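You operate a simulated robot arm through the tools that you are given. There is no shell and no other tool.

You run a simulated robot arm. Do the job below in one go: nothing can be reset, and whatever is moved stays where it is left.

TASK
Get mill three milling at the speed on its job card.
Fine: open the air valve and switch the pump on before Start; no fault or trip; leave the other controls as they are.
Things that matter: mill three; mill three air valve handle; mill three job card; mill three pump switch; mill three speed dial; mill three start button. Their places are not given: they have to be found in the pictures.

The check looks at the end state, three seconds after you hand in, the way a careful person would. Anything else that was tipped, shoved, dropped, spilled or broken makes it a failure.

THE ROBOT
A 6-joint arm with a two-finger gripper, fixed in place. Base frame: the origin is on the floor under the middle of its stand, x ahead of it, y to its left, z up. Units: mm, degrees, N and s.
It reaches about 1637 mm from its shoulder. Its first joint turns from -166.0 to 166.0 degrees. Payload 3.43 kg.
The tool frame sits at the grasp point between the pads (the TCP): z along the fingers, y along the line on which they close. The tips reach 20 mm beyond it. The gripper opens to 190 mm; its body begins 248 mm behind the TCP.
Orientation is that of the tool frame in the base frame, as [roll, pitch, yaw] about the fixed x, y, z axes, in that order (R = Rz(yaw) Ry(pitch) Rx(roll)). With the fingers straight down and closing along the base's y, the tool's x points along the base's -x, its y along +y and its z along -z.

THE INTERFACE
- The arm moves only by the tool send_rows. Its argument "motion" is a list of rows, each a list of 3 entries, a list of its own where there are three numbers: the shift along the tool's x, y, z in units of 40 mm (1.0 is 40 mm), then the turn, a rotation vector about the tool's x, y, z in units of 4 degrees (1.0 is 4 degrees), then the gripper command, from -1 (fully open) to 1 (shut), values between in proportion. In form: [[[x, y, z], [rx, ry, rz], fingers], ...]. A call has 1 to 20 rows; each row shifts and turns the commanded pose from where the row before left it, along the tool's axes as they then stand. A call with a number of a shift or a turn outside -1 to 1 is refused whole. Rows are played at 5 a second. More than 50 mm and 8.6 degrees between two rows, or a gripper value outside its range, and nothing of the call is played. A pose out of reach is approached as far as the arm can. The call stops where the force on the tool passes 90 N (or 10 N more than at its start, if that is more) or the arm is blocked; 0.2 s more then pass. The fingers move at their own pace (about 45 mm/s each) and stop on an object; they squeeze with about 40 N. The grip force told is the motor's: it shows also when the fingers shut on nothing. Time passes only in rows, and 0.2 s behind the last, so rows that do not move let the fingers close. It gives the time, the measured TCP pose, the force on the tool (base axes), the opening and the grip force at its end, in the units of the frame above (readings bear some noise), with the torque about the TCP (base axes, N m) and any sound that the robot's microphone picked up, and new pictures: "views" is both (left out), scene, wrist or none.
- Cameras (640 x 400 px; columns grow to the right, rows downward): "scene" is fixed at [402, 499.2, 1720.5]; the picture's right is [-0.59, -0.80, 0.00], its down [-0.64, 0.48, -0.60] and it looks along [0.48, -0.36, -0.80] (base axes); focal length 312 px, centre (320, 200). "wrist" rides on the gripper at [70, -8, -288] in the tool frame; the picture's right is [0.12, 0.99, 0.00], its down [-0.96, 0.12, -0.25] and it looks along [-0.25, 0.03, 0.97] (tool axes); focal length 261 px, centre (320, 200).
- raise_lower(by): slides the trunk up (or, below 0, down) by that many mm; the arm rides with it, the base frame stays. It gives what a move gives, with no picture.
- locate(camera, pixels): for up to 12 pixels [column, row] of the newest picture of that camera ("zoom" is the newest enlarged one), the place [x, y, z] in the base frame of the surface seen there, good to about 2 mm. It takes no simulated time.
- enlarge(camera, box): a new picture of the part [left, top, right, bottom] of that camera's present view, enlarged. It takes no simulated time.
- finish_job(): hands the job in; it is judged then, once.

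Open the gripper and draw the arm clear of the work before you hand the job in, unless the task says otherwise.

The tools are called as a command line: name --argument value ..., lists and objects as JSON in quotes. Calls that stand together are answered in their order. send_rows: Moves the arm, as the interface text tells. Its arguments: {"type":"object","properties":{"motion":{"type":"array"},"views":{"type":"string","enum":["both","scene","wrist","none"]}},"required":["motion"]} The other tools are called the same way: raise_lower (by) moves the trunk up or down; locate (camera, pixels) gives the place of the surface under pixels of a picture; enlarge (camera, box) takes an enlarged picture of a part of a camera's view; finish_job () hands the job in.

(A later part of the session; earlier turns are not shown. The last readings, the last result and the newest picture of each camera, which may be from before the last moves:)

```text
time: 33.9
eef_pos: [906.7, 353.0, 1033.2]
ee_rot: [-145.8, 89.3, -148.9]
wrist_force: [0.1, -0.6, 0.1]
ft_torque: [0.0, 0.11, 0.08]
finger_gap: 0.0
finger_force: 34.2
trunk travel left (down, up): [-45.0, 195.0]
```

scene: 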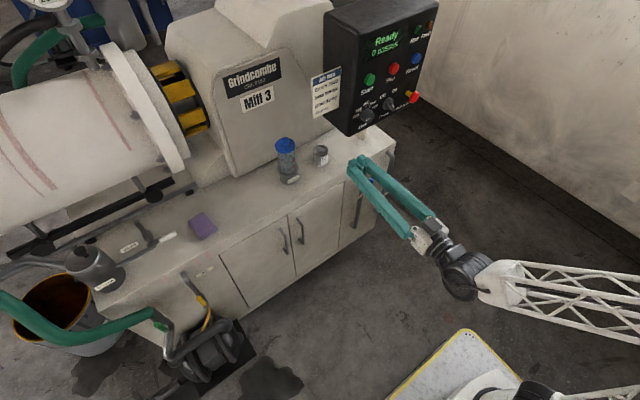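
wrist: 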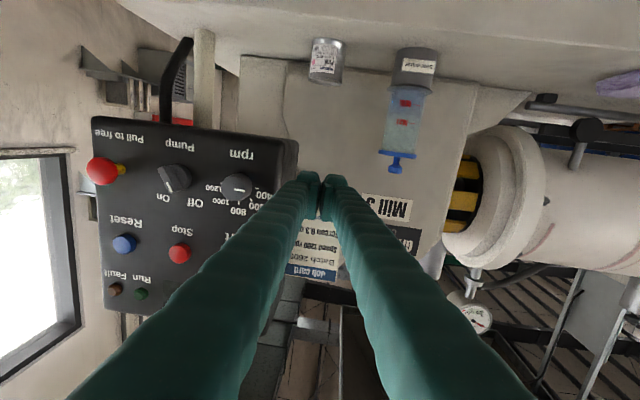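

At (907, 353, 1033) the wrist is well to the side. Now I'll swing the tool down about its wrist.

send_rows --motion '[[[0.698, 0, 0], [0, 1, 0], 1], [[0.698, 0, 0], [0, 1, 0], 1], [[0.698, 0, 0], [0, 1, 0], 1], [[0.698, 0, 0], [0, 1, 0], 1], [[0.698, 0, 0], [0, 1, 0], 1], [[0.698, 0, 0], [0, 1, 0], 1], [[0.698, 0, 0], [0, 1, 0], 1], [[0.698, 0, 0], [0, 1, 0], 1], [[0.698, 0, 0], [0, 1, 0], 1], [[0.698, 0, 0], [0, 1, 0], 1], [[0.698, 0, 0], [0, 1, 0], 1], [[0.698, 0, 0], [0, 1, 0], 1], [[0.698, 0, 0], [0, 1, 0], 1], [[0.698, 0, 0], [0, 1, 0], 1], [[0.698, 0, 0], [0, 1, 0], 1], [[0.698, 0, 0], [0, 1, 0], 1]]' --views "scene"

```text
time: 37.3
eef_pos: [688.7, 360.6, 667.7]
ee_rot: [-179.5, 25.3, 177.1]
wrist_force: [-0.2, 0.4, -0.7]
ft_torque: [0.03, -0.01, 0.02]
finger_gap: 0.0
finger_force: 34.4
trunk travel left (down, up): [-45.0, 195.0]
```

scene: 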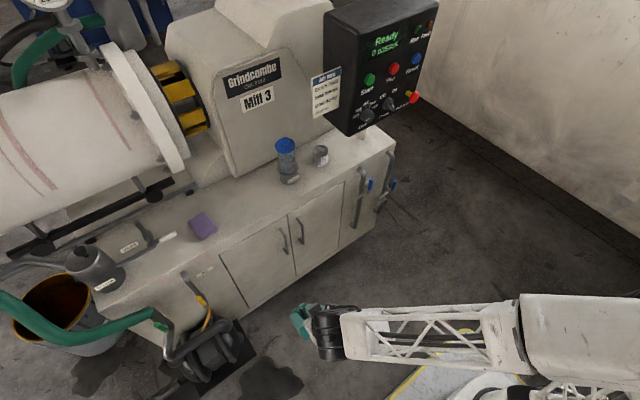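

The wrist branch has unwound and the tool points mostly down. I'll tip a little further, then travel to y≈0 while straightening the yaw.

send_rows --motion '[[[0.698, 0, 0], [0, 1, 0], 1], [[0.698, 0, 0], [0, 1, 0], 1], [[0.698, 0, 0], [0, 1, 0], 1], [[0.698, 0, 0], [0, 1, 0], 1], [[0, -0.9, 0], [0, 0, -0.07], 1], [[0, -0.9, 0], [0, 0, -0.07], 1], [[0, -0.9, 0], [0, 0, -0.07], 1], [[0, -0.9, 0], [0, 0, -0.07], 1], [[0, -0.9, 0], [0, 0, -0.07], 1], [[0, -0.9, 0], [0, 0, -0.07], 1], [[0, -0.9, 0], [0, 0, -0.07], 1], [[0, -0.9, 0], [0, 0, -0.07], 1], [[0, -0.9, 0], [0, 0, -0.07], 1], [[0, -0.9, 0], [0, 0, -0.07], 1]]' --views "scene"

```text
time: 40.3
eef_pos: [574.4, 4.9, 636.1]
ee_rot: [-179.1, 9.4, 179.9]
wrist_force: [-0.2, -0.5, 0.7]
ft_torque: [-0.04, 0.02, -0.01]
finger_gap: 0.1
finger_force: 34.4
trunk travel left (down, up): [-45.0, 195.0]
```

scene: 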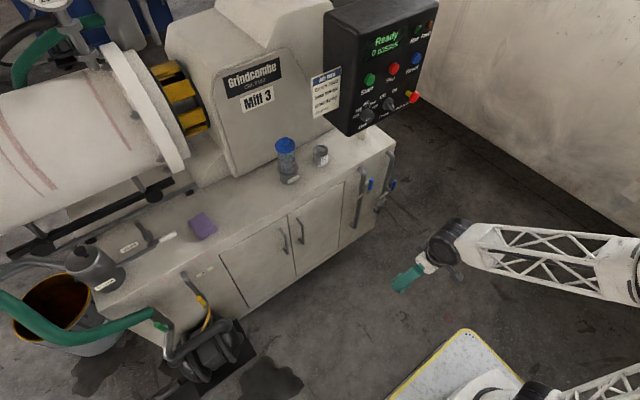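

The tool is at (574, 5, 636), nearly in the arm's plane. I'll trim the last small offsets, then swing up about the wrist in stages.

send_rows --motion '[[[0, -0.125, 0], [-0.23, 0, 0], 1], [[-0.698, 0, 0], [0, -1, 0], 1], [[-0.698, 0, 0], [0, -1, 0], 1], [[-0.698, 0, 0], [0, -1, 0], 1], [[-0.698, 0, 0], [0, -1, 0], 1], [[-0.698, 0, 0], [0, -1, 0], 1], [[-0.698, 0, 0], [0, -1, 0], 1], [[-0.698, 0, 0], [0, -1, 0], 1], [[-0.698, 0, 0], [0, -1, 0], 1], [[-0.698, 0, 0], [0, -1, 0], 1], [[-0.698, 0, 0], [0, -1, 0], 1], [[-0.698, 0, 0], [0, -1, 0], 1]]' --views "scene"

```text
time: 42.9
eef_pos: [836.7, 1.6, 782.2]
ee_rot: [180.0, 53.4, 180.0]
wrist_force: [0.0, -0.1, 0.0]
ft_torque: [0.01, 0.02, 0.01]
finger_gap: 0.0
finger_force: 34.2
trunk travel left (down, up): [-45.0, 195.0]
```

scene: 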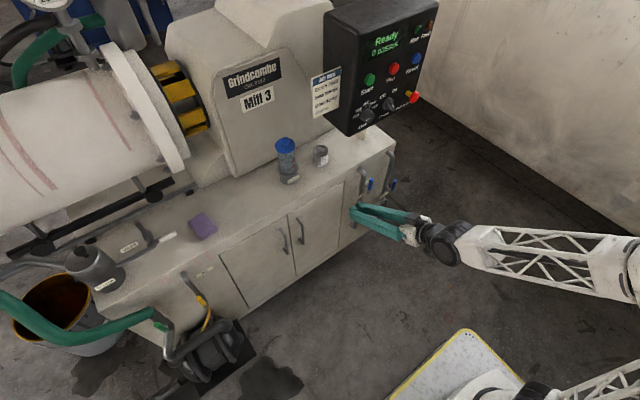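

Pitch is 53° and the tool is in line with the forearm. I'll continue the swing to horizontal.

send_rows --motion '[[[-0.698, 0, 0], [0, -1, 0], 1], [[-0.698, 0, 0], [0, -1, 0], 1], [[-0.698, 0, 0], [0, -1, 0], 1], [[-0.698, 0, 0], [0, -1, 0], 1], [[-0.698, 0, 0], [0, -1, 0], 1], [[-0.698, 0, 0], [0, -1, 0], 1], [[-0.698, 0, 0], [0, -1, 0], 1], [[-0.698, 0, 0], [0, -1, 0], 1], [[-0.698, 0, 0], [0, -1, 0], 1]]' --views "scene"

```text
time: 44.9
eef_pos: [922.2, -0.2, 1013.7]
ee_rot: [-178.2, 89.3, -178.4]
wrist_force: [-0.6, 0.3, 0.1]
ft_torque: [-0.02, -0.01, -0.07]
finger_gap: 0.1
finger_force: 33.8
trunk travel left (down, up): [-45.0, 195.0]
```

scene: 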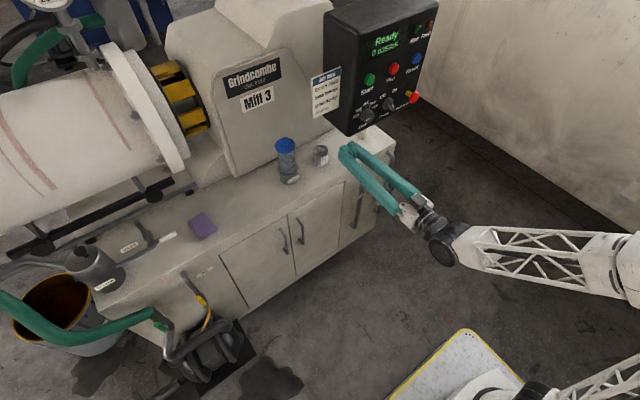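

The tool is horizontal with no reach complaint. I'll back off slightly and move to face the dial at y≈-124, z≈1060.

send_rows --motion '[[[-0.2, -0.3, -0.8], [0, 0, 0], 1], [[-0.3, -0.7, 0], [0, 0, 0], 1], [[-0.3, -0.7, 0], [0, 0, 0], 1], [[-0.3, -0.7, 0], [0, 0, 0], 1], [[-0.05, -0.7, 0], [0, 0, 0], 1]]'

```text
time: 46.1
eef_pos: [887.2, -122.6, 1061.0]
ee_rot: [-176.9, 89.2, -177.3]
wrist_force: [-0.5, 0.3, -0.3]
ft_torque: [0.01, 0.01, -0.04]
finger_gap: 0.0
finger_force: 34.4
trunk travel left (down, up): [-45.0, 195.0]
```

scene: 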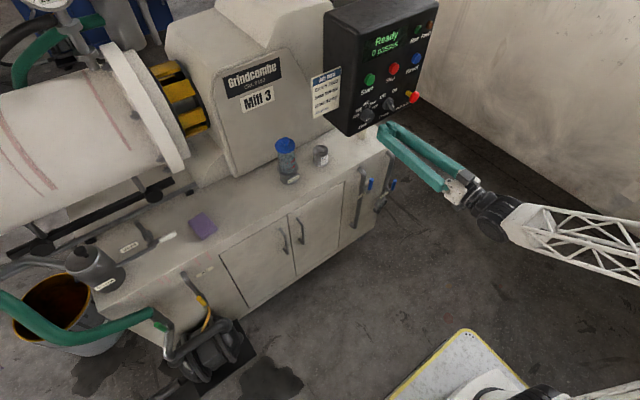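
wrist: 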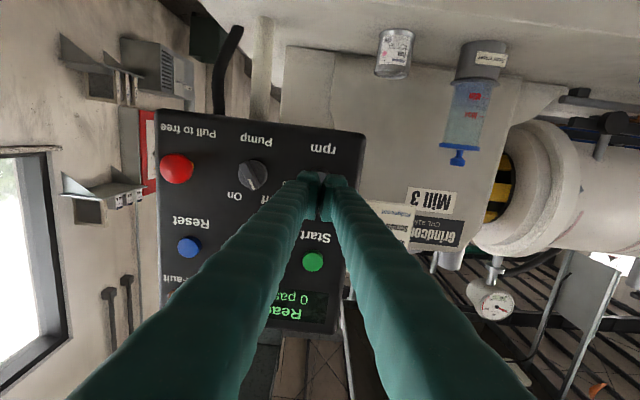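

It is now in front of the dial at (887, -123, 1061). Next I'll roll the tool -90° and open the fingers to about 70 mm, so that the later +180° turn is centred in the wrist's range.

send_rows --motion '[[[0, 0, 0], [0, -0.2, -1], 0.263], [[0, 0, 0], [0, 0, -1], 0.263], [[0, 0, 0], [0, 0, -1], 0.263], [[0, 0, 0], [0, 0, -1], 0.263], [[0, 0, 0], [0, 0, -1], 0.263], [[0, 0, 0], [0, 0, -1], 0.263], [[0, 0, 0], [0, 0, -1], 0.263], [[0, 0, 0], [0, 0, -1], 0.263], [[0, 0, 0], [0, 0, -1], 0.263], [[0, 0, 0], [0, 0, -1], 0.263], [[0, 0, 0], [0, 0, -1], 0.263], [[0, 0, 0], [0, 0, -1], 0.263], [[0, 0, 0], [0, 0, -1], 0.263], [[0, 0, 0], [0, 0, -1], 0.263], [[0, 0, 0], [0, 0, -1], 0.263], [[0, 0, 0], [0, 0, -1], 0.263], [[0, 0, 0], [0, 0, -1], 0.263], [[0, 0, 0], [0, 0, -1], 0.263], [[0, 0, 0], [0, 0, -1], 0.263], [[0, 0, 0], [0, 0, -1], 0.263]]'

```text
time: 50.3
eef_pos: [889.9, -124.6, 1059.4]
ee_rot: [-89.8, 9.9, -90.3]
wrist_force: [-0.3, -0.5, 0.2]
ft_torque: [0.02, 0.01, -0.01]
finger_gap: 70.1
finger_force: 0.1
trunk travel left (down, up): [-45.0, 195.0]
```

scene: 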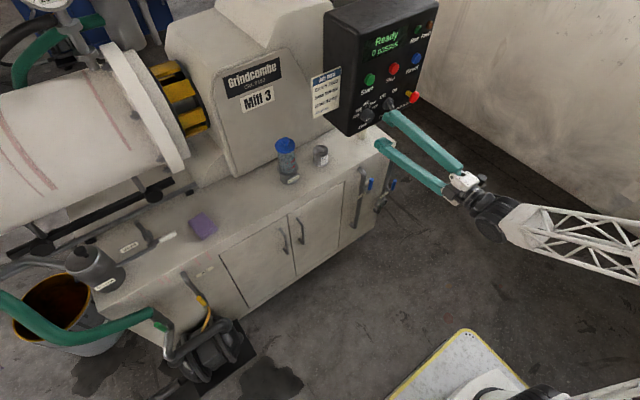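
wrist: 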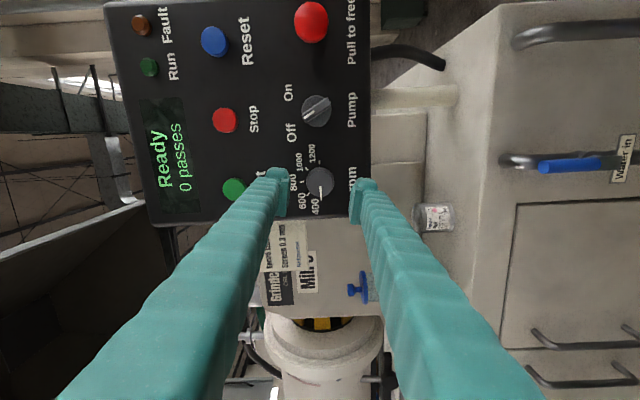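

The dial is visible between the open fingers at about (320,185). I'll finish the roll to -90° and enlarge it.

send_rows --motion '[[[0, 0, 0], [0, 0, -0.8], 0.263], [[0, 0, 0], [0, 0, -0.8], 0.263], [[0, 0, 0], [0, 0, -0.85], 0.263], [[0, 0, 0], [0, 0, 0], 0.263]]' --views "wrist"

enlarge --camera "wrist" --box '[260, 70, 380, 220]'

```text
time: 51.3
eef_pos: [890.0, -124.2, 1060.5]
ee_rot: [-89.8, 0.2, -90.2]
wrist_force: [-0.5, 0.0, -0.2]
ft_torque: [-0.01, 0.02, 0.02]
finger_gap: 69.9
finger_force: 0.1
trunk travel left (down, up): [-45.0, 195.0]
```

wrist: 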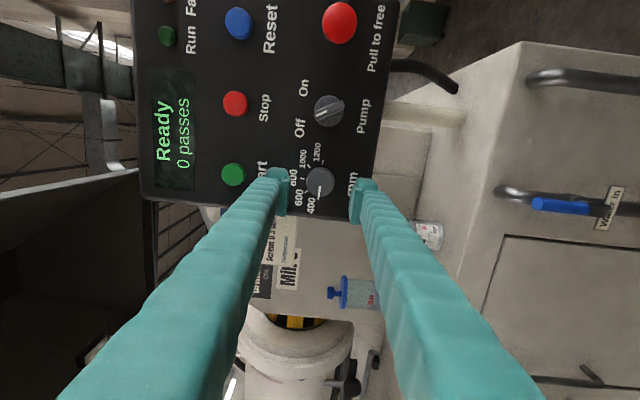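

```text
2.67 times, centred on (320, 145) of wrist
```

zoom: 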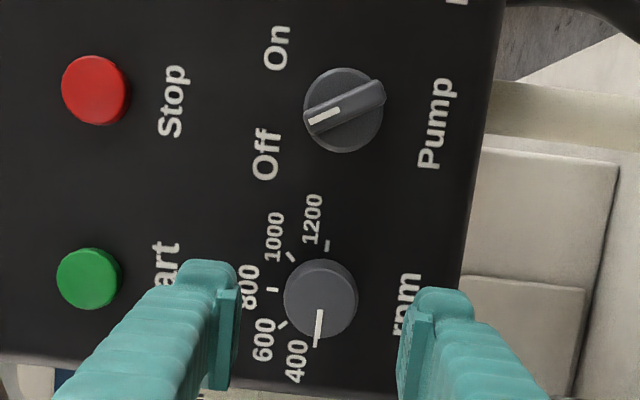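

The view shows the mark at 400 and the ticks running round to 1200 on the opposite side. I'll measure the dial, pump and Start precisely.

locate --camera "zoom" --pixels '[[320, 297], [288, 297], [353, 297], [320, 264], [320, 333], [316, 345], [272, 290], [327, 245], [283, 325], [290, 257], [400, 240], [319, 312]]'

locate --camera "zoom" --pixels '[[325, 115], [380, 90], [308, 122], [345, 108], [342, 72], [342, 150], [90, 278], [62, 278], [118, 278], [90, 250], [90, 305], [96, 90]]'

```text
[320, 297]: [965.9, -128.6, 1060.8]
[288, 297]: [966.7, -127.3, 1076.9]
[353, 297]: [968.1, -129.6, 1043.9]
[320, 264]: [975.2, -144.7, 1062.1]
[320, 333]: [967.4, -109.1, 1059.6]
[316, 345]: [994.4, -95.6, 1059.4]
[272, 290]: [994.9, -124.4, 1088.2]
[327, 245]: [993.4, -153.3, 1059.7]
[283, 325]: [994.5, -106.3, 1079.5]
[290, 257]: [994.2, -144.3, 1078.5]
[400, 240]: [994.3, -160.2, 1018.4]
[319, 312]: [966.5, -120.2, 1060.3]
```

```text
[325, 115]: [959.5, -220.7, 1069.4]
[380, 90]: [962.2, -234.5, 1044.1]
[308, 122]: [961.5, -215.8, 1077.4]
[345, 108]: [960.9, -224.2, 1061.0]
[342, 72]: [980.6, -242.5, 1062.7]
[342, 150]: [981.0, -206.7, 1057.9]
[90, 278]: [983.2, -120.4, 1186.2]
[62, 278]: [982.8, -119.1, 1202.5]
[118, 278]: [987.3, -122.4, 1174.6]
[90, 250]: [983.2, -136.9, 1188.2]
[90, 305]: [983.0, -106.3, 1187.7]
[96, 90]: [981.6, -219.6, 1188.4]
```

The ticks give the dial axis as y=-124.5, z=1059.5, with its face at x=966. The pump axis is at (-224.8, 1060), ridge 30° toward Off, and Start is at about (-121.5, 1188). I'll advance so the tips straddle the dial, stopping about 7 mm short of the panel.

send_rows --motion '[[[0.01, 0.02, 0.6], [0, 0, 0], 0.263], [[0, 0, 0.6], [0, 0, 0], 0.263], [[0, 0, 0.5], [0, 0, 0], 0.263], [[0, 0, 0.25], [0, 0, 0], 0.263], [[0, 0, 0], [0, 0, 0], 0.263]]'

enlarge --camera "wrist" --box '[260, 70, 380, 220]'

```text
time: 52.5
eef_pos: [967.5, -123.7, 1058.6]
ee_rot: [-89.8, 0.2, -90.1]
wrist_force: [-0.3, 0.4, 0.1]
ft_torque: [-0.01, 0.02, -0.07]
finger_gap: 69.6
finger_force: 0.1
trunk travel left (down, up): [-45.0, 195.0]
```

scene: 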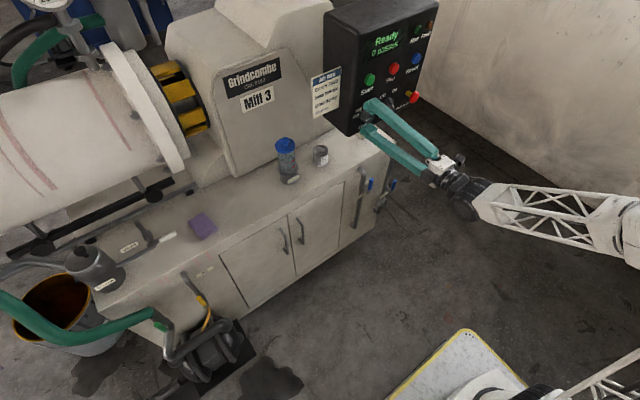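
wrist: 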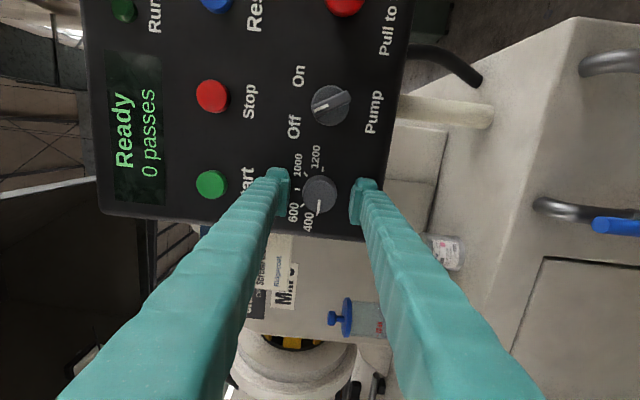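

```text
2.67 times, centred on (320, 145) of wrist
```

zoom: 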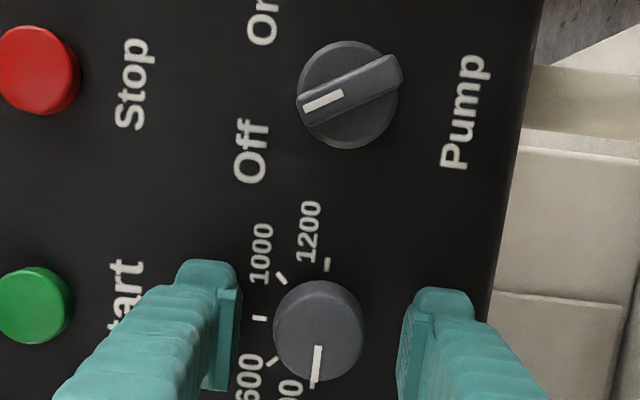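

The dial sits centred between the pads with no contact. I'll nudge by 1 mm onto the axis and close on it.

send_rows --motion '[[[0.02, -0.022, 0], [0, 0, 0], 0.263], [[0, 0, 0], [0, 0, 0], 0.5], [[0, 0, 0], [0, 0, 0], 0.7], [[0, 0, 0], [0, 0, 0], 1], [[0, 0, 0], [0, 0, 0], 1], [[0, 0, 0], [0, 0, 0], 1]]' --views "wrist"

enlarge --camera "wrist" --box '[240, 110, 380, 250]'

```text
time: 53.9
eef_pos: [967.3, -125.1, 1060.6]
ee_rot: [-90.0, 0.2, -90.1]
wrist_force: [1.1, 0.1, -1.7]
ft_torque: [0.02, 0.06, -0.03]
finger_gap: 38.2
finger_force: 45.0
trunk travel left (down, up): [-45.0, 195.0]
```

wrist: 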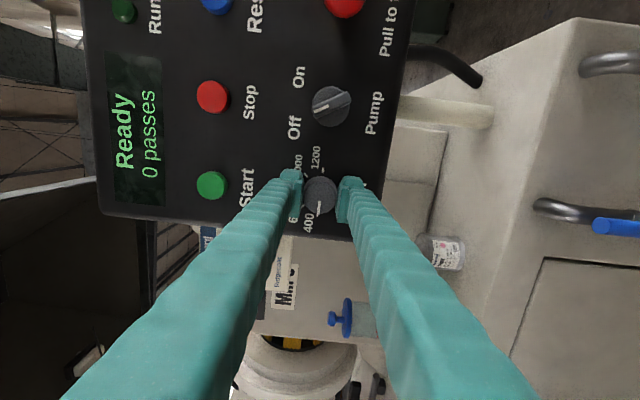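

```text
2.86 times, centred on (310, 180) of wrist
```

zoom: 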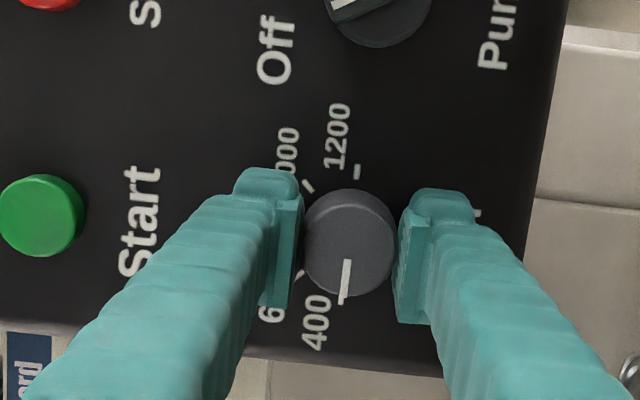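

The dial is gripped (gap 38 mm, low side force). I'll turn the first 40° clockwise about the tool axis and check that it follows.

send_rows --motion '[[[0, 0, 0], [0, 0, 1], 1], [[0, 0, 0], [0, 0, 1], 1], [[0, 0, 0], [0, 0, 1], 1], [[0, 0, 0], [0, 0, 1], 1], [[0, 0, 0], [0, 0, 1], 1], [[0, 0, 0], [0, 0, 1], 1], [[0, 0, 0], [0, 0, 1], 1], [[0, 0, 0], [0, 0, 1], 1], [[0, 0, 0], [0, 0, 1], 1], [[0, 0, 0], [0, 0, 1], 1]]' --views "wrist"

enlarge --camera "wrist" --box '[240, 110, 400, 250]'

```text
time: 56.1
eef_pos: [968.8, -125.9, 1060.1]
ee_rot: [-89.9, 40.1, -90.1]
wrist_force: [2.1, -3.2, 0.9]
ft_torque: [-0.01, -0.04, 0.0]
finger_gap: 38.1
finger_force: 44.8
trunk travel left (down, up): [-45.0, 195.0]
```

wrist: 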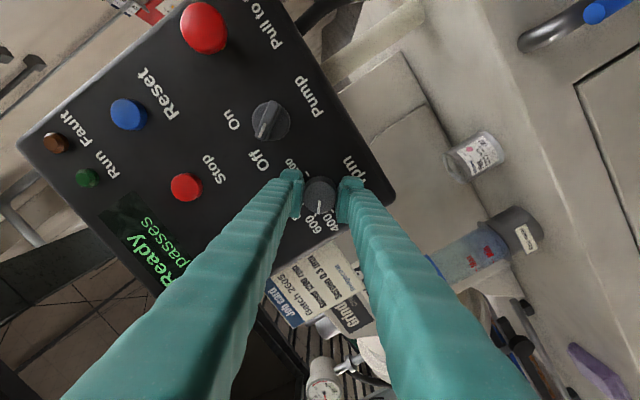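

```text
2.86 times, centred on (320, 180) of wrist
```

zoom: 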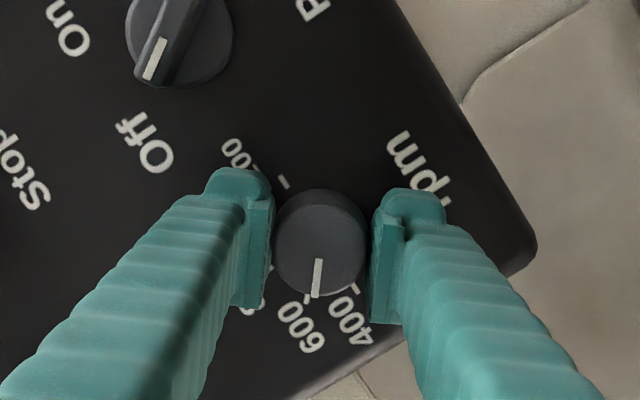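

The mark stays fixed to the gripper while the scale turns, so the dial follows. I'll continue another 80°.

send_rows --motion '[[[0, 0, 0], [0, 0, 1], 1], [[0, 0, 0], [0, 0, 1], 1], [[0, 0, 0], [0, 0, 1], 1], [[0, 0, 0], [0, 0, 1], 1], [[0, 0, 0], [0, 0, 1], 1], [[0, 0, 0], [0, 0, 1], 1], [[0, 0, 0], [0, 0, 1], 1], [[0, 0, 0], [0, 0, 1], 1], [[0, 0, 0], [0, 0, 1], 1], [[0, 0, 0], [0, 0, 1], 1], [[0, 0, 0], [0, 0, 1], 1], [[0, 0, 0], [0, 0, 1], 1], [[0, 0, 0], [0, 0, 1], 1], [[0, 0, 0], [0, 0, 1], 1], [[0, 0, 0], [0, 0, 1], 1], [[0, 0, 0], [0, 0, 1], 1], [[0, 0, 0], [0, 0, 1], 1], [[0, 0, 0], [0, 0, 1], 1], [[0, 0, 0], [0, 0, 1], 1], [[0, 0, 0], [0, 0, 1], 1]]' --views "wrist"

enlarge --camera "wrist" --box '[240, 110, 400, 250]'

```text
time: 60.3
eef_pos: [968.0, -125.4, 1059.9]
ee_rot: [90.0, 59.8, 89.9]
wrist_force: [-12.6, -1.9, -1.7]
ft_torque: [0.0, 0.18, 0.03]
finger_gap: 38.1
finger_force: 44.9
trunk travel left (down, up): [-45.0, 195.0]
```

wrist: 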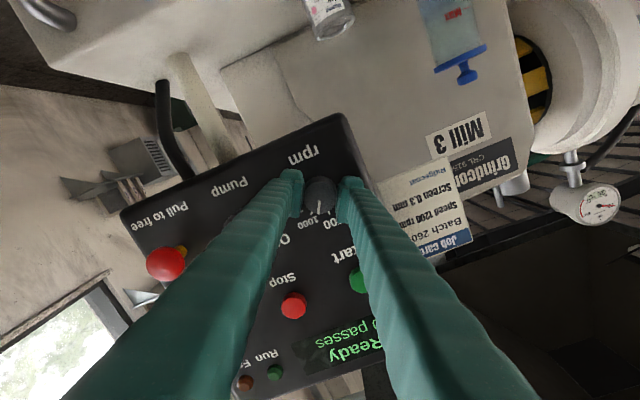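

```text
2.86 times, centred on (320, 180) of wrist
```

zoom: 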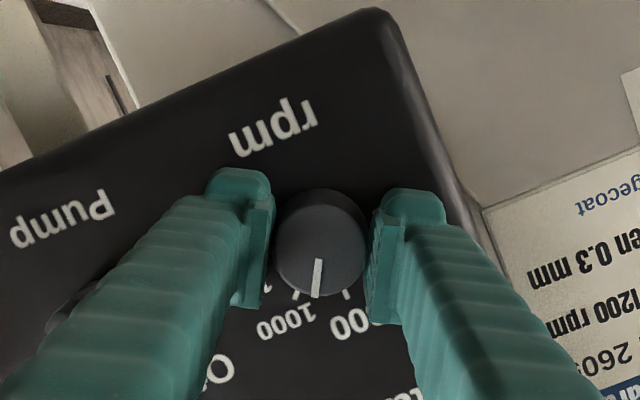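

120° done; the mark is approaching 1000. I'll continue with another 52°, then trim.

send_rows --motion '[[[0, 0, 0], [0, 0, 1], 1], [[0, 0, 0], [0, 0, 1], 1], [[0, 0, 0], [0, 0, 1], 1], [[0, 0, 0], [0, 0, 1], 1], [[0, 0, 0], [0, 0, 1], 1], [[0, 0, 0], [0, 0, 1], 1], [[0, 0, 0], [0, 0, 1], 1], [[0, 0, 0], [0, 0, 1], 1], [[0, 0, 0], [0, 0, 1], 1], [[0, 0, 0], [0, 0, 1], 1], [[0, 0, 0], [0, 0, 1], 1], [[0, 0, 0], [0, 0, 1], 1], [[0, 0, 0], [0, 0, 1], 1]]' --views "wrist"

enlarge --camera "wrist" --box '[240, 110, 400, 250]'

```text
time: 63.1
eef_pos: [968.0, -126.0, 1060.4]
ee_rot: [89.9, 7.9, 89.8]
wrist_force: [-22.0, -1.1, -10.0]
ft_torque: [0.05, 0.12, -0.01]
finger_gap: 38.1
finger_force: 44.8
trunk travel left (down, up): [-45.0, 195.0]
```

wrist: 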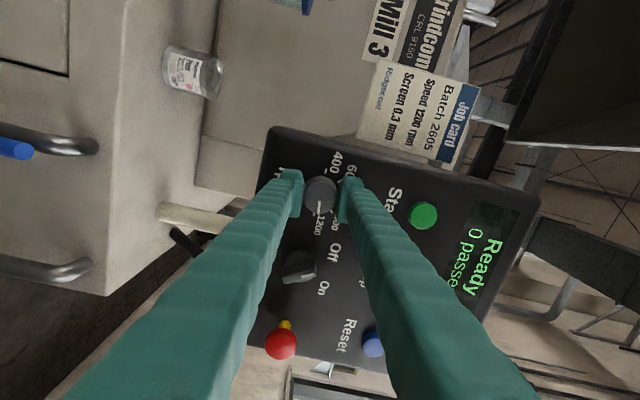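

```text
2.86 times, centred on (320, 180) of wrist
```

zoom: 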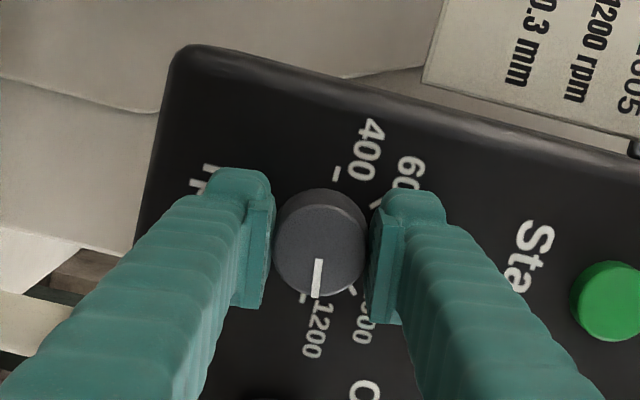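

The mark is just short of the 1200 tick at 172°, and the forces are modest. I'll turn the final 8°.

send_rows --motion '[[[0, 0, 0], [0, 0, 1], 1], [[0, 0, 0], [0, 0, 0.97], 1], [[0, 0, 0], [0, 0, 0], 1]]' --views "wrist"

enlarge --camera "wrist" --box '[280, 150, 360, 250]'

locate --camera "zoom" --pixels '[[316, 210], [316, 280], [300, 300], [320, 290], [320, 180], [320, 150]]'

```text
time: 63.9
eef_pos: [968.5, -125.3, 1060.3]
ee_rot: [89.9, -0.1, 89.9]
wrist_force: [-17.5, 0.7, -7.9]
ft_torque: [0.04, 0.12, 0.01]
finger_gap: 38.2
finger_force: 45.3
trunk travel left (down, up): [-45.0, 195.0]
```

wrist: 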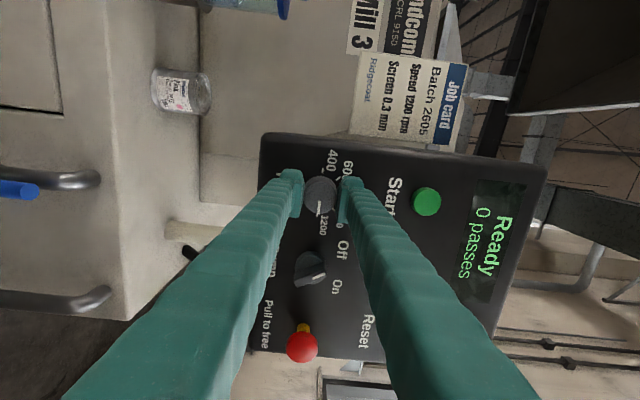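

```text
4.00 times, centred on (320, 200) of wrist
```

zoom: 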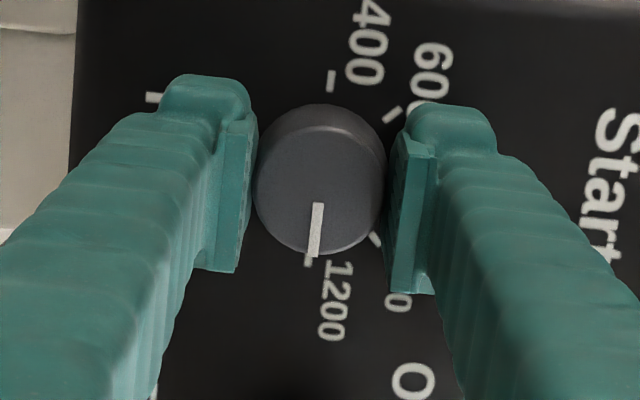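

```text
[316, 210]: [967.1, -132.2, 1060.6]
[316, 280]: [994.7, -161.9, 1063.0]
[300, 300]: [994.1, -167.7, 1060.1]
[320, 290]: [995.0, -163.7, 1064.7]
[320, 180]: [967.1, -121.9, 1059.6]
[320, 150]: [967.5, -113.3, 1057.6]
```

locate --camera "zoom" --pixels '[[318, 206], [314, 250], [308, 264], [331, 80], [318, 215], [315, 240]]'

```text
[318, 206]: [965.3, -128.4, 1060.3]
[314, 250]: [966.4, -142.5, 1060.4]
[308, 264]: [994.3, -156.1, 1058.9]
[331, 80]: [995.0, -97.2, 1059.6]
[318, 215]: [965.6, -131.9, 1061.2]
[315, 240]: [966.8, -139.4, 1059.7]
```

The mark now lies horizontal, pointing straight at 1200: (-128.4,1060.3) to (-142.5,1060.4). I'll release the dial and back straight out.

send_rows --motion '[[[0, 0, 0], [0, 0, 0], 0.5], [[0, 0, 0], [0, 0, 0], 0.263], [[0, 0, 0], [0, 0, 0], 0.263], [[0, 0, 0], [0, 0, 0], 0.263], [[0, 0, -0.5], [0, 0, 0], 0.263], [[0, 0, -0.8], [0, 0, 0], 0.263], [[0, 0, -0.8], [0, 0, 0], 0.263]]' --views "wrist"

enlarge --camera "wrist" --box '[260, 140, 400, 280]'

```text
time: 65.5
eef_pos: [883.9, -123.5, 1060.0]
ee_rot: [90.0, -0.1, 89.8]
wrist_force: [0.2, -0.7, -0.5]
ft_torque: [0.01, -0.11, 0.05]
finger_gap: 70.0
finger_force: 0.1
trunk travel left (down, up): [-45.0, 195.0]
```

wrist: 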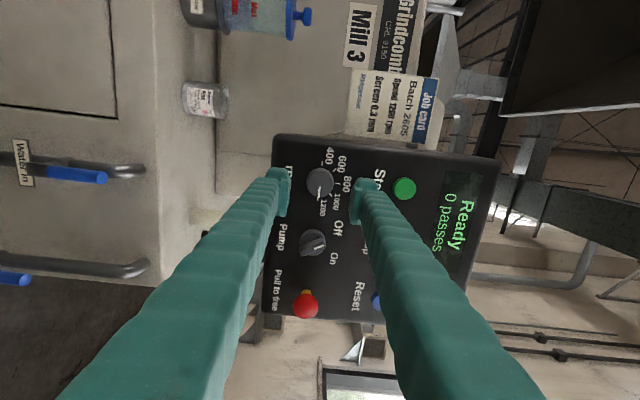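

```text
2.86 times, centred on (330, 210) of wrist
```

zoom: 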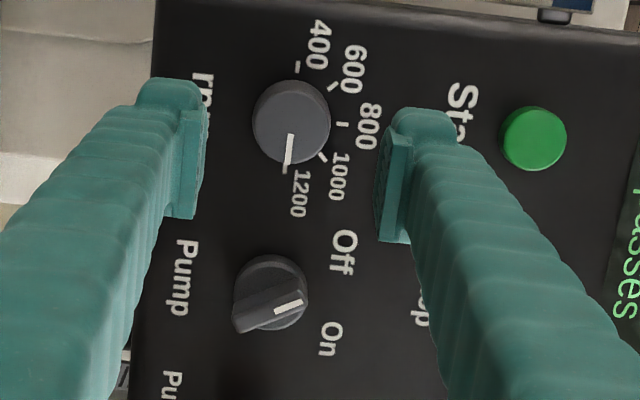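

The dial reads 1200 after release. Next I'll shift to the pump axis (y≈-224.8), narrow the opening to 50 mm, and start rolling -120° to line the pads up with the ridge.

send_rows --motion '[[[-0.84, 0, 0], [0, 0, 0], 0.474], [[-0.84, 0, 0], [0, 0, 0], 0.474], [[-0.85, 0, 0], [0, 0, 0], 0.474], [[0, 0, 0], [0, 0, -1], 0.474], [[0, 0, 0], [0, 0, -1], 0.474], [[0, 0, 0], [0, 0, -1], 0.474], [[0, 0, 0], [0, 0, -1], 0.474], [[0, 0, 0], [0, 0, -1], 0.474], [[0, 0, 0], [0, 0, -1], 0.474], [[0, 0, 0], [0, 0, -1], 0.474], [[0, 0, 0], [0, 0, -1], 0.474], [[0, 0, 0], [0, 0, -1], 0.474], [[0, 0, 0], [0, 0, -1], 0.474], [[0, 0, 0], [0, 0, -1], 0.474], [[0, 0, 0], [0, 0, -1], 0.474], [[0, 0, 0], [0, 0, -1], 0.474], [[0, 0, 0], [0, 0, -1], 0.474], [[0, 0, 0], [0, 0, -1], 0.474], [[0, 0, 0], [0, 0, -1], 0.474]]' --views "none"

send_rows --motion '[[[0, 0, 0], [0, 0, -1], 0.474], [[0, 0, 0], [0, 0, -1], 0.474], [[0, 0, 0], [0, 0, -1], 0.474], [[0, 0, 0], [0, 0, -1], 0.474], [[0, 0, 0], [0, 0, -1], 0.474], [[0, 0, 0], [0, 0, -1], 0.474], [[0, 0, 0], [0, 0, -1], 0.474], [[0, 0, 0], [0, 0, -1], 0.474], [[0, 0, 0], [0, 0, -1], 0.474], [[0, 0, 0], [0, 0, -1], 0.474], [[0, 0, 0], [0, 0, -1], 0.474], [[0, 0, 0], [0, 0, -1], 0.474], [[0, 0, 0], [0, 0, -1], 0.474], [[0, 0, 0], [0, 0, -1], 0.474], [[0, 0, 0], [0, 0, 0], 0.474]]'

enlarge --camera "wrist" --box '[260, 110, 400, 250]'

```text
time: 69.5
eef_pos: [883.4, -226.7, 1060.9]
ee_rot: [90.0, 64.0, 89.7]
wrist_force: [-0.2, 0.3, -0.2]
ft_torque: [0.03, -0.01, -0.03]
finger_gap: 49.6
finger_force: 0.0
trunk travel left (down, up): [-45.0, 195.0]
```

```text
time: 72.7
eef_pos: [883.1, -224.9, 1060.9]
ee_rot: [-89.8, 60.0, -90.1]
wrist_force: [-0.4, 0.8, -0.2]
ft_torque: [0.01, 0.02, 0.05]
finger_gap: 50.1
finger_force: 0.2
trunk travel left (down, up): [-45.0, 195.0]
```

scene: 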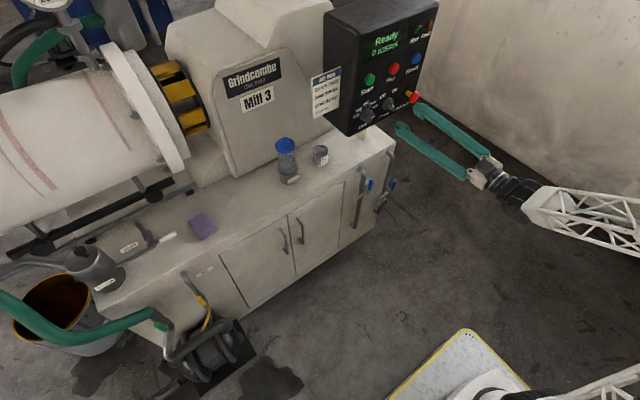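
wrist: 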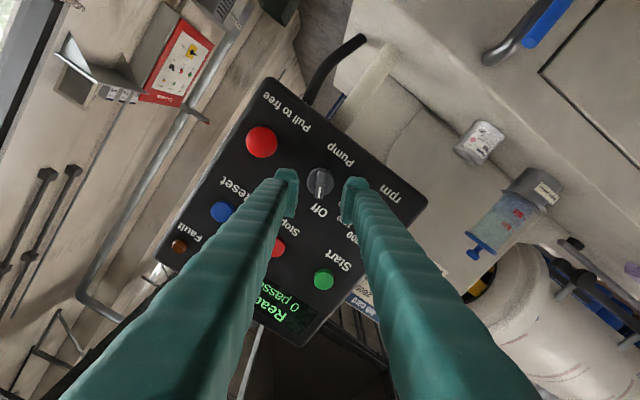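

```text
2.86 times, centred on (330, 180) of wrist
```

zoom: 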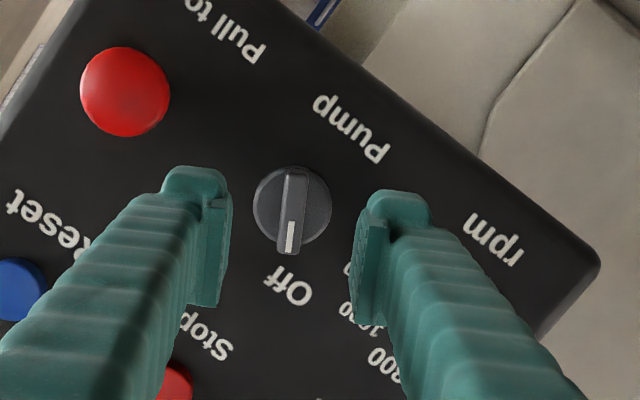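

The ridge lies squarely between the pads with its mark at Off, and the e-stop mushroom is about 16 mm clear of the left finger's path. I'll advance to put the tips along the ridge, short of the knob's base disc.

send_rows --motion '[[[0, 0, 0.6], [0, 0, 0], 0.474], [[0, 0, 0.6], [0, 0, 0], 0.474], [[0, 0, 0.4], [0, 0, 0], 0.474], [[0, 0, 0.225], [0, 0, 0], 0.474], [[0, 0, 0], [0, 0, 0], 0.474]]' --views "wrist"

enlarge --camera "wrist" --box '[250, 110, 390, 250]'

```text
time: 73.9
eef_pos: [957.4, -224.4, 1060.3]
ee_rot: [-89.8, 60.1, -90.2]
wrist_force: [0.3, 0.4, -0.8]
ft_torque: [-0.05, 0.03, -0.03]
finger_gap: 49.8
finger_force: 0.0
trunk travel left (down, up): [-45.0, 195.0]
```

wrist: 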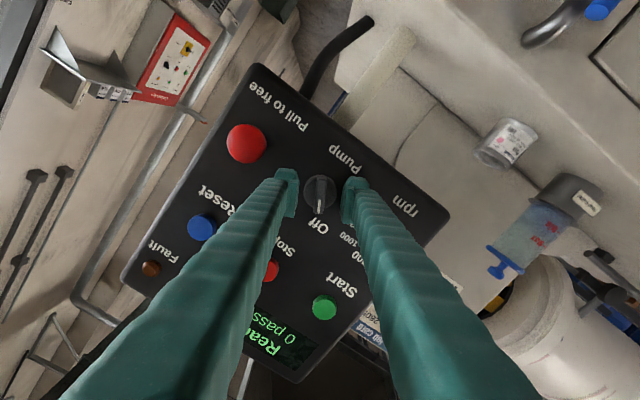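

```text
2.86 times, centred on (320, 180) of wrist
```

zoom: 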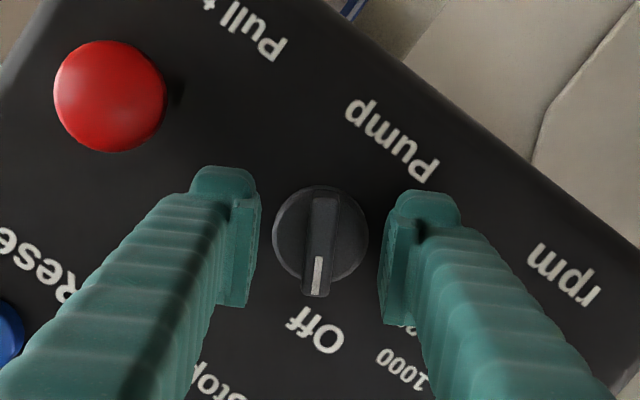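

Everything is well centred. Closing the pads on the ridge.

send_rows --motion '[[[0, 0, 0], [0, 0, 0], 0.7], [[0, 0, 0], [0, 0, 0], 0.85], [[0, 0, 0], [0, 0, 0], 1], [[0, 0, 0], [0, 0, 0], 1], [[0, 0, 0], [0, 0, 0], 1]]' --views "wrist"

enlarge --camera "wrist" --box '[250, 110, 390, 250]'

```text
time: 75.1
eef_pos: [956.4, -225.2, 1059.5]
ee_rot: [-89.9, 60.0, -90.1]
wrist_force: [0.7, 0.3, -0.2]
ft_torque: [0.02, 0.03, 0.01]
finger_gap: 10.9
finger_force: 44.9
trunk travel left (down, up): [-45.0, 195.0]
```

wrist: 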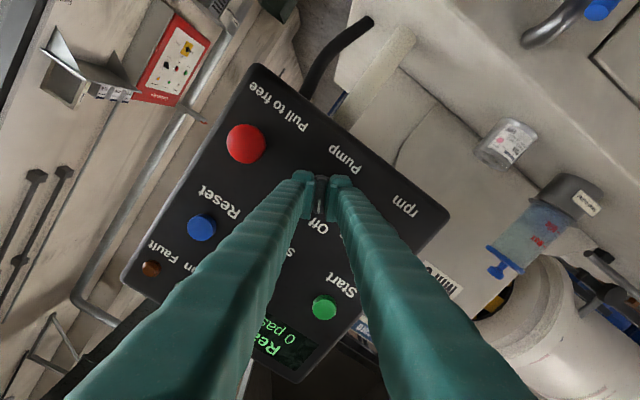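

```text
2.86 times, centred on (320, 180) of wrist
```

zoom: 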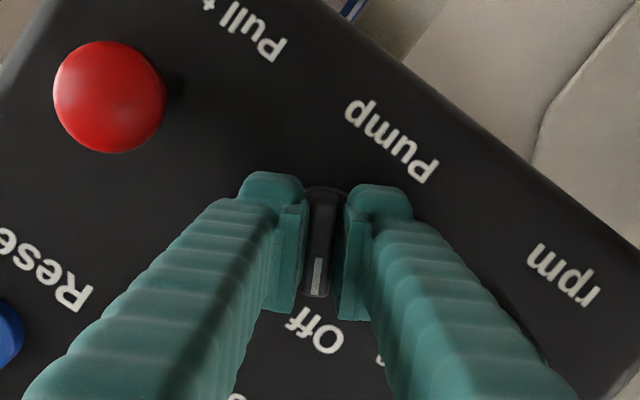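

The ridge is gripped (gap 10.9 mm). I'll turn it clockwise 56°, then check the force and the picture.

send_rows --motion '[[[0, 0, 0], [0, 0, 1], 1], [[0, 0, 0], [0, 0, 1], 1], [[0, 0, 0], [0, 0, 1], 1], [[0, 0, 0], [0, 0, 1], 1], [[0, 0, 0], [0, 0, 1], 1], [[0, 0, 0], [0, 0, 1], 1], [[0, 0, 0], [0, 0, 1], 1], [[0, 0, 0], [0, 0, 1], 1], [[0, 0, 0], [0, 0, 1], 1], [[0, 0, 0], [0, 0, 1], 1], [[0, 0, 0], [0, 0, 1], 1], [[0, 0, 0], [0, 0, 1], 1], [[0, 0, 0], [0, 0, 1], 1], [[0, 0, 0], [0, 0, 1], 1]]'

enlarge --camera "wrist" --box '[250, 110, 390, 250]'

enlarge --camera "scene" --box '[320, 0, 450, 130]'

```text
time: 78.1
eef_pos: [957.7, -224.8, 1060.0]
ee_rot: [89.9, 63.9, 89.8]
wrist_force: [4.8, 14.5, -16.1]
ft_torque: [0.03, 0.46, 0.26]
finger_gap: 11.1
finger_force: 43.7
trunk travel left (down, up): [-45.0, 195.0]
```

scene: 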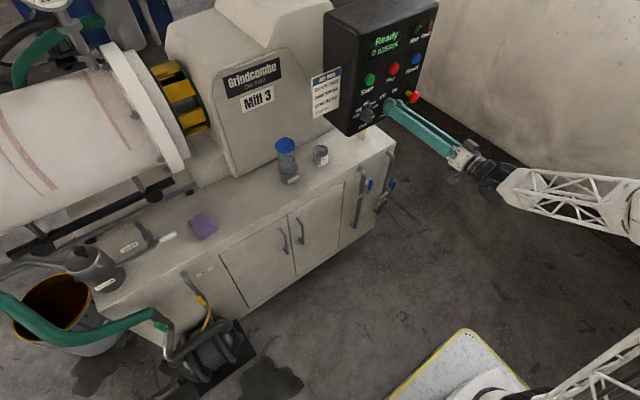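
wrist: 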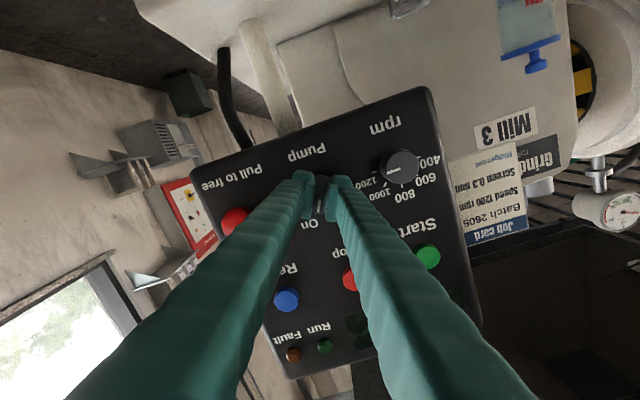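

```text
2.86 times, centred on (320, 180) of wrist
```

zoom: 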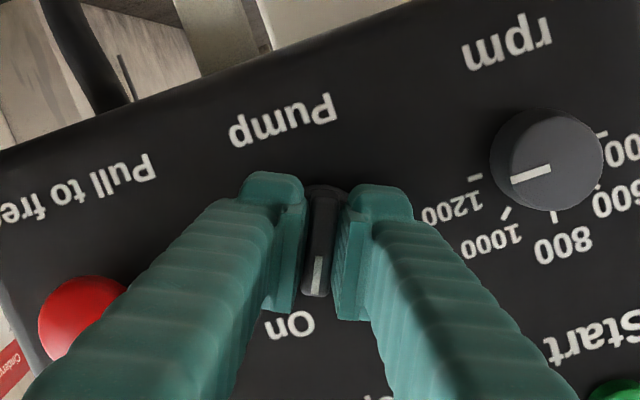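

```text
3.08 times, centred on (385, 65) of scene
```

zoom: 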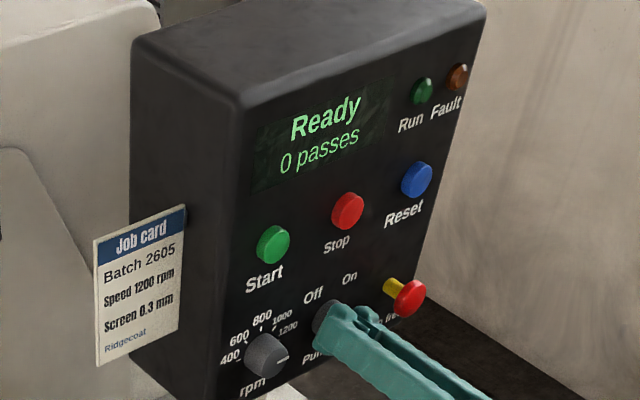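

The pump pointer is almost at "On", with side forces of about 15 N. I'll finish the last 4° and check.

send_rows --motion '[[[0, 0, 0], [0, 0, 0.5], 1], [[0, 0, 0], [0, 0, 0.5], 1], [[0, 0, 0], [0, 0, 0], 1]]' --views "wrist"

enlarge --camera "wrist" --box '[270, 120, 380, 240]'

```text
time: 78.9
eef_pos: [957.4, -224.9, 1058.8]
ee_rot: [89.8, 60.0, 89.7]
wrist_force: [13.3, 11.2, -6.1]
ft_torque: [-0.02, 0.02, 0.1]
finger_gap: 11.0
finger_force: 44.2
trunk travel left (down, up): [-45.0, 195.0]
```

wrist: 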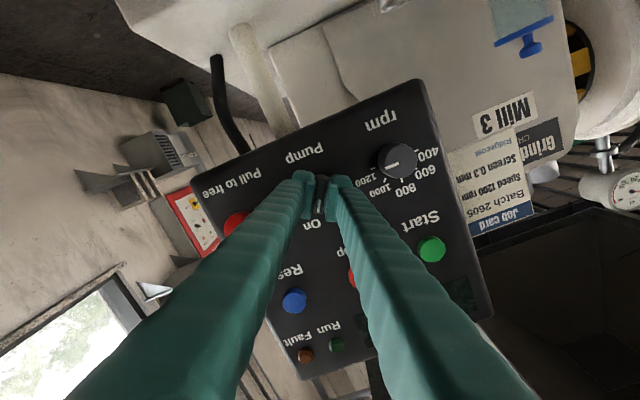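

```text
3.33 times, centred on (325, 180) of wrist
```

zoom: 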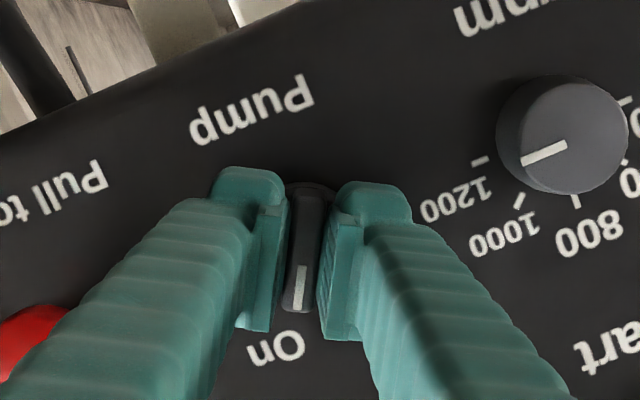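

The pointer looks aimed at "On". To be sure of the On direction, I'll locate the Off/On labels and the pointer line.

locate --camera "zoom" --pixels '[[275, 347], [303, 268], [298, 305], [308, 215], [480, 161], [568, 144], [523, 160], [575, 202]]'

locate --camera "scene" --pixels '[[382.7, 95.2], [394.7, 90.3], [383, 94], [395, 91]]'

```text
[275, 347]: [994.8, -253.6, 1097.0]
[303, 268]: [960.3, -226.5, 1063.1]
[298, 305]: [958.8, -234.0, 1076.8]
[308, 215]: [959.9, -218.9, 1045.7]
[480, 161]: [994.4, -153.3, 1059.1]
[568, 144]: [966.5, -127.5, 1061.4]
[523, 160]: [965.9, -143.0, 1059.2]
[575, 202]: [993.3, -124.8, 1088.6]
```

```text
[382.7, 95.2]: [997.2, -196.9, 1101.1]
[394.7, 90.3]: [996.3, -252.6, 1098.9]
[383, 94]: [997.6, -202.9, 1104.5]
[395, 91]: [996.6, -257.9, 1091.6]
```

The pointer measures about 27° to the right and On is expected near 30°. I'll turn a few more degrees to make sure it seats, and watch the torque.

send_rows --motion '[[[0, 0, 0], [0, 0, 0.5], 1], [[0, 0, 0], [0, 0, 0.5], 1], [[0, 0, 0], [0, 0, 0], 1]]'

enlarge --camera "wrist" --box '[270, 120, 380, 240]'

locate --camera "zoom" --pixels '[[303, 268], [298, 305], [307, 215], [308, 230]]'

```text
time: 79.7
eef_pos: [957.9, -224.5, 1061.2]
ee_rot: [89.9, 56.0, 89.8]
wrist_force: [25.7, 11.5, -0.5]
ft_torque: [-1.17, 0.09, 0.12]
finger_gap: 12.3
finger_force: 44.7
trunk travel left (down, up): [-45.0, 195.0]
```

scene: 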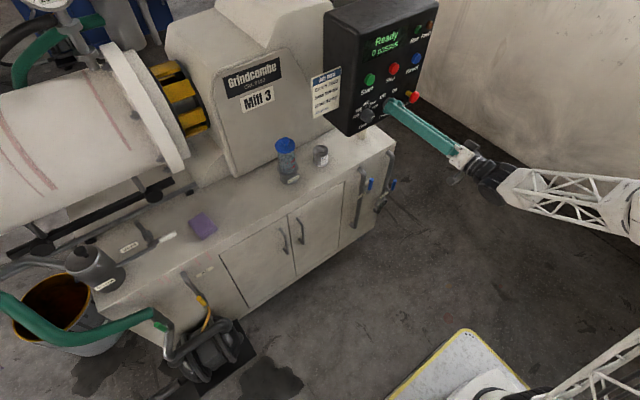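
wrist: 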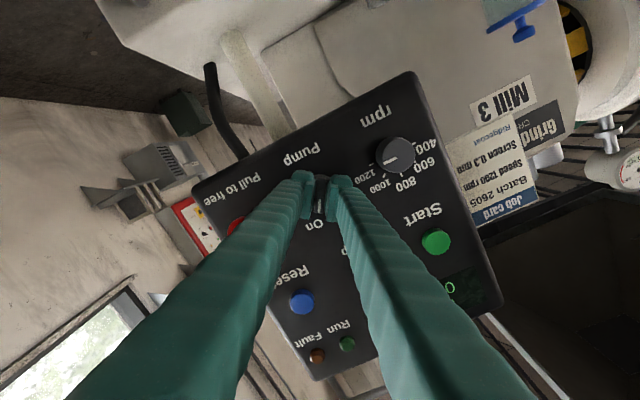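

```text
3.33 times, centred on (325, 180) of wrist
```

zoom: 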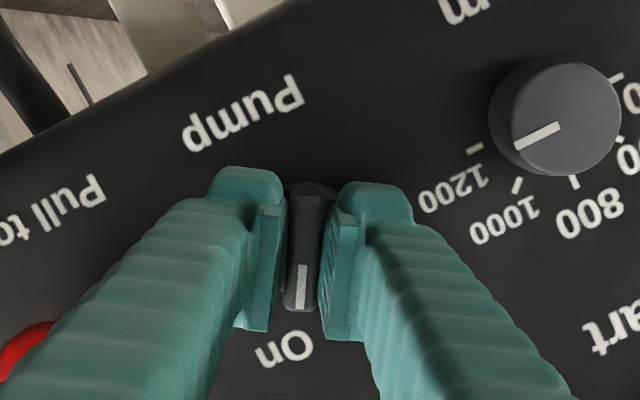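

```text
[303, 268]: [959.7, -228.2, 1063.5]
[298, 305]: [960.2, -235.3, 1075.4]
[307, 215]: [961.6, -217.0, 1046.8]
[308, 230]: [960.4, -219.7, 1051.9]
```

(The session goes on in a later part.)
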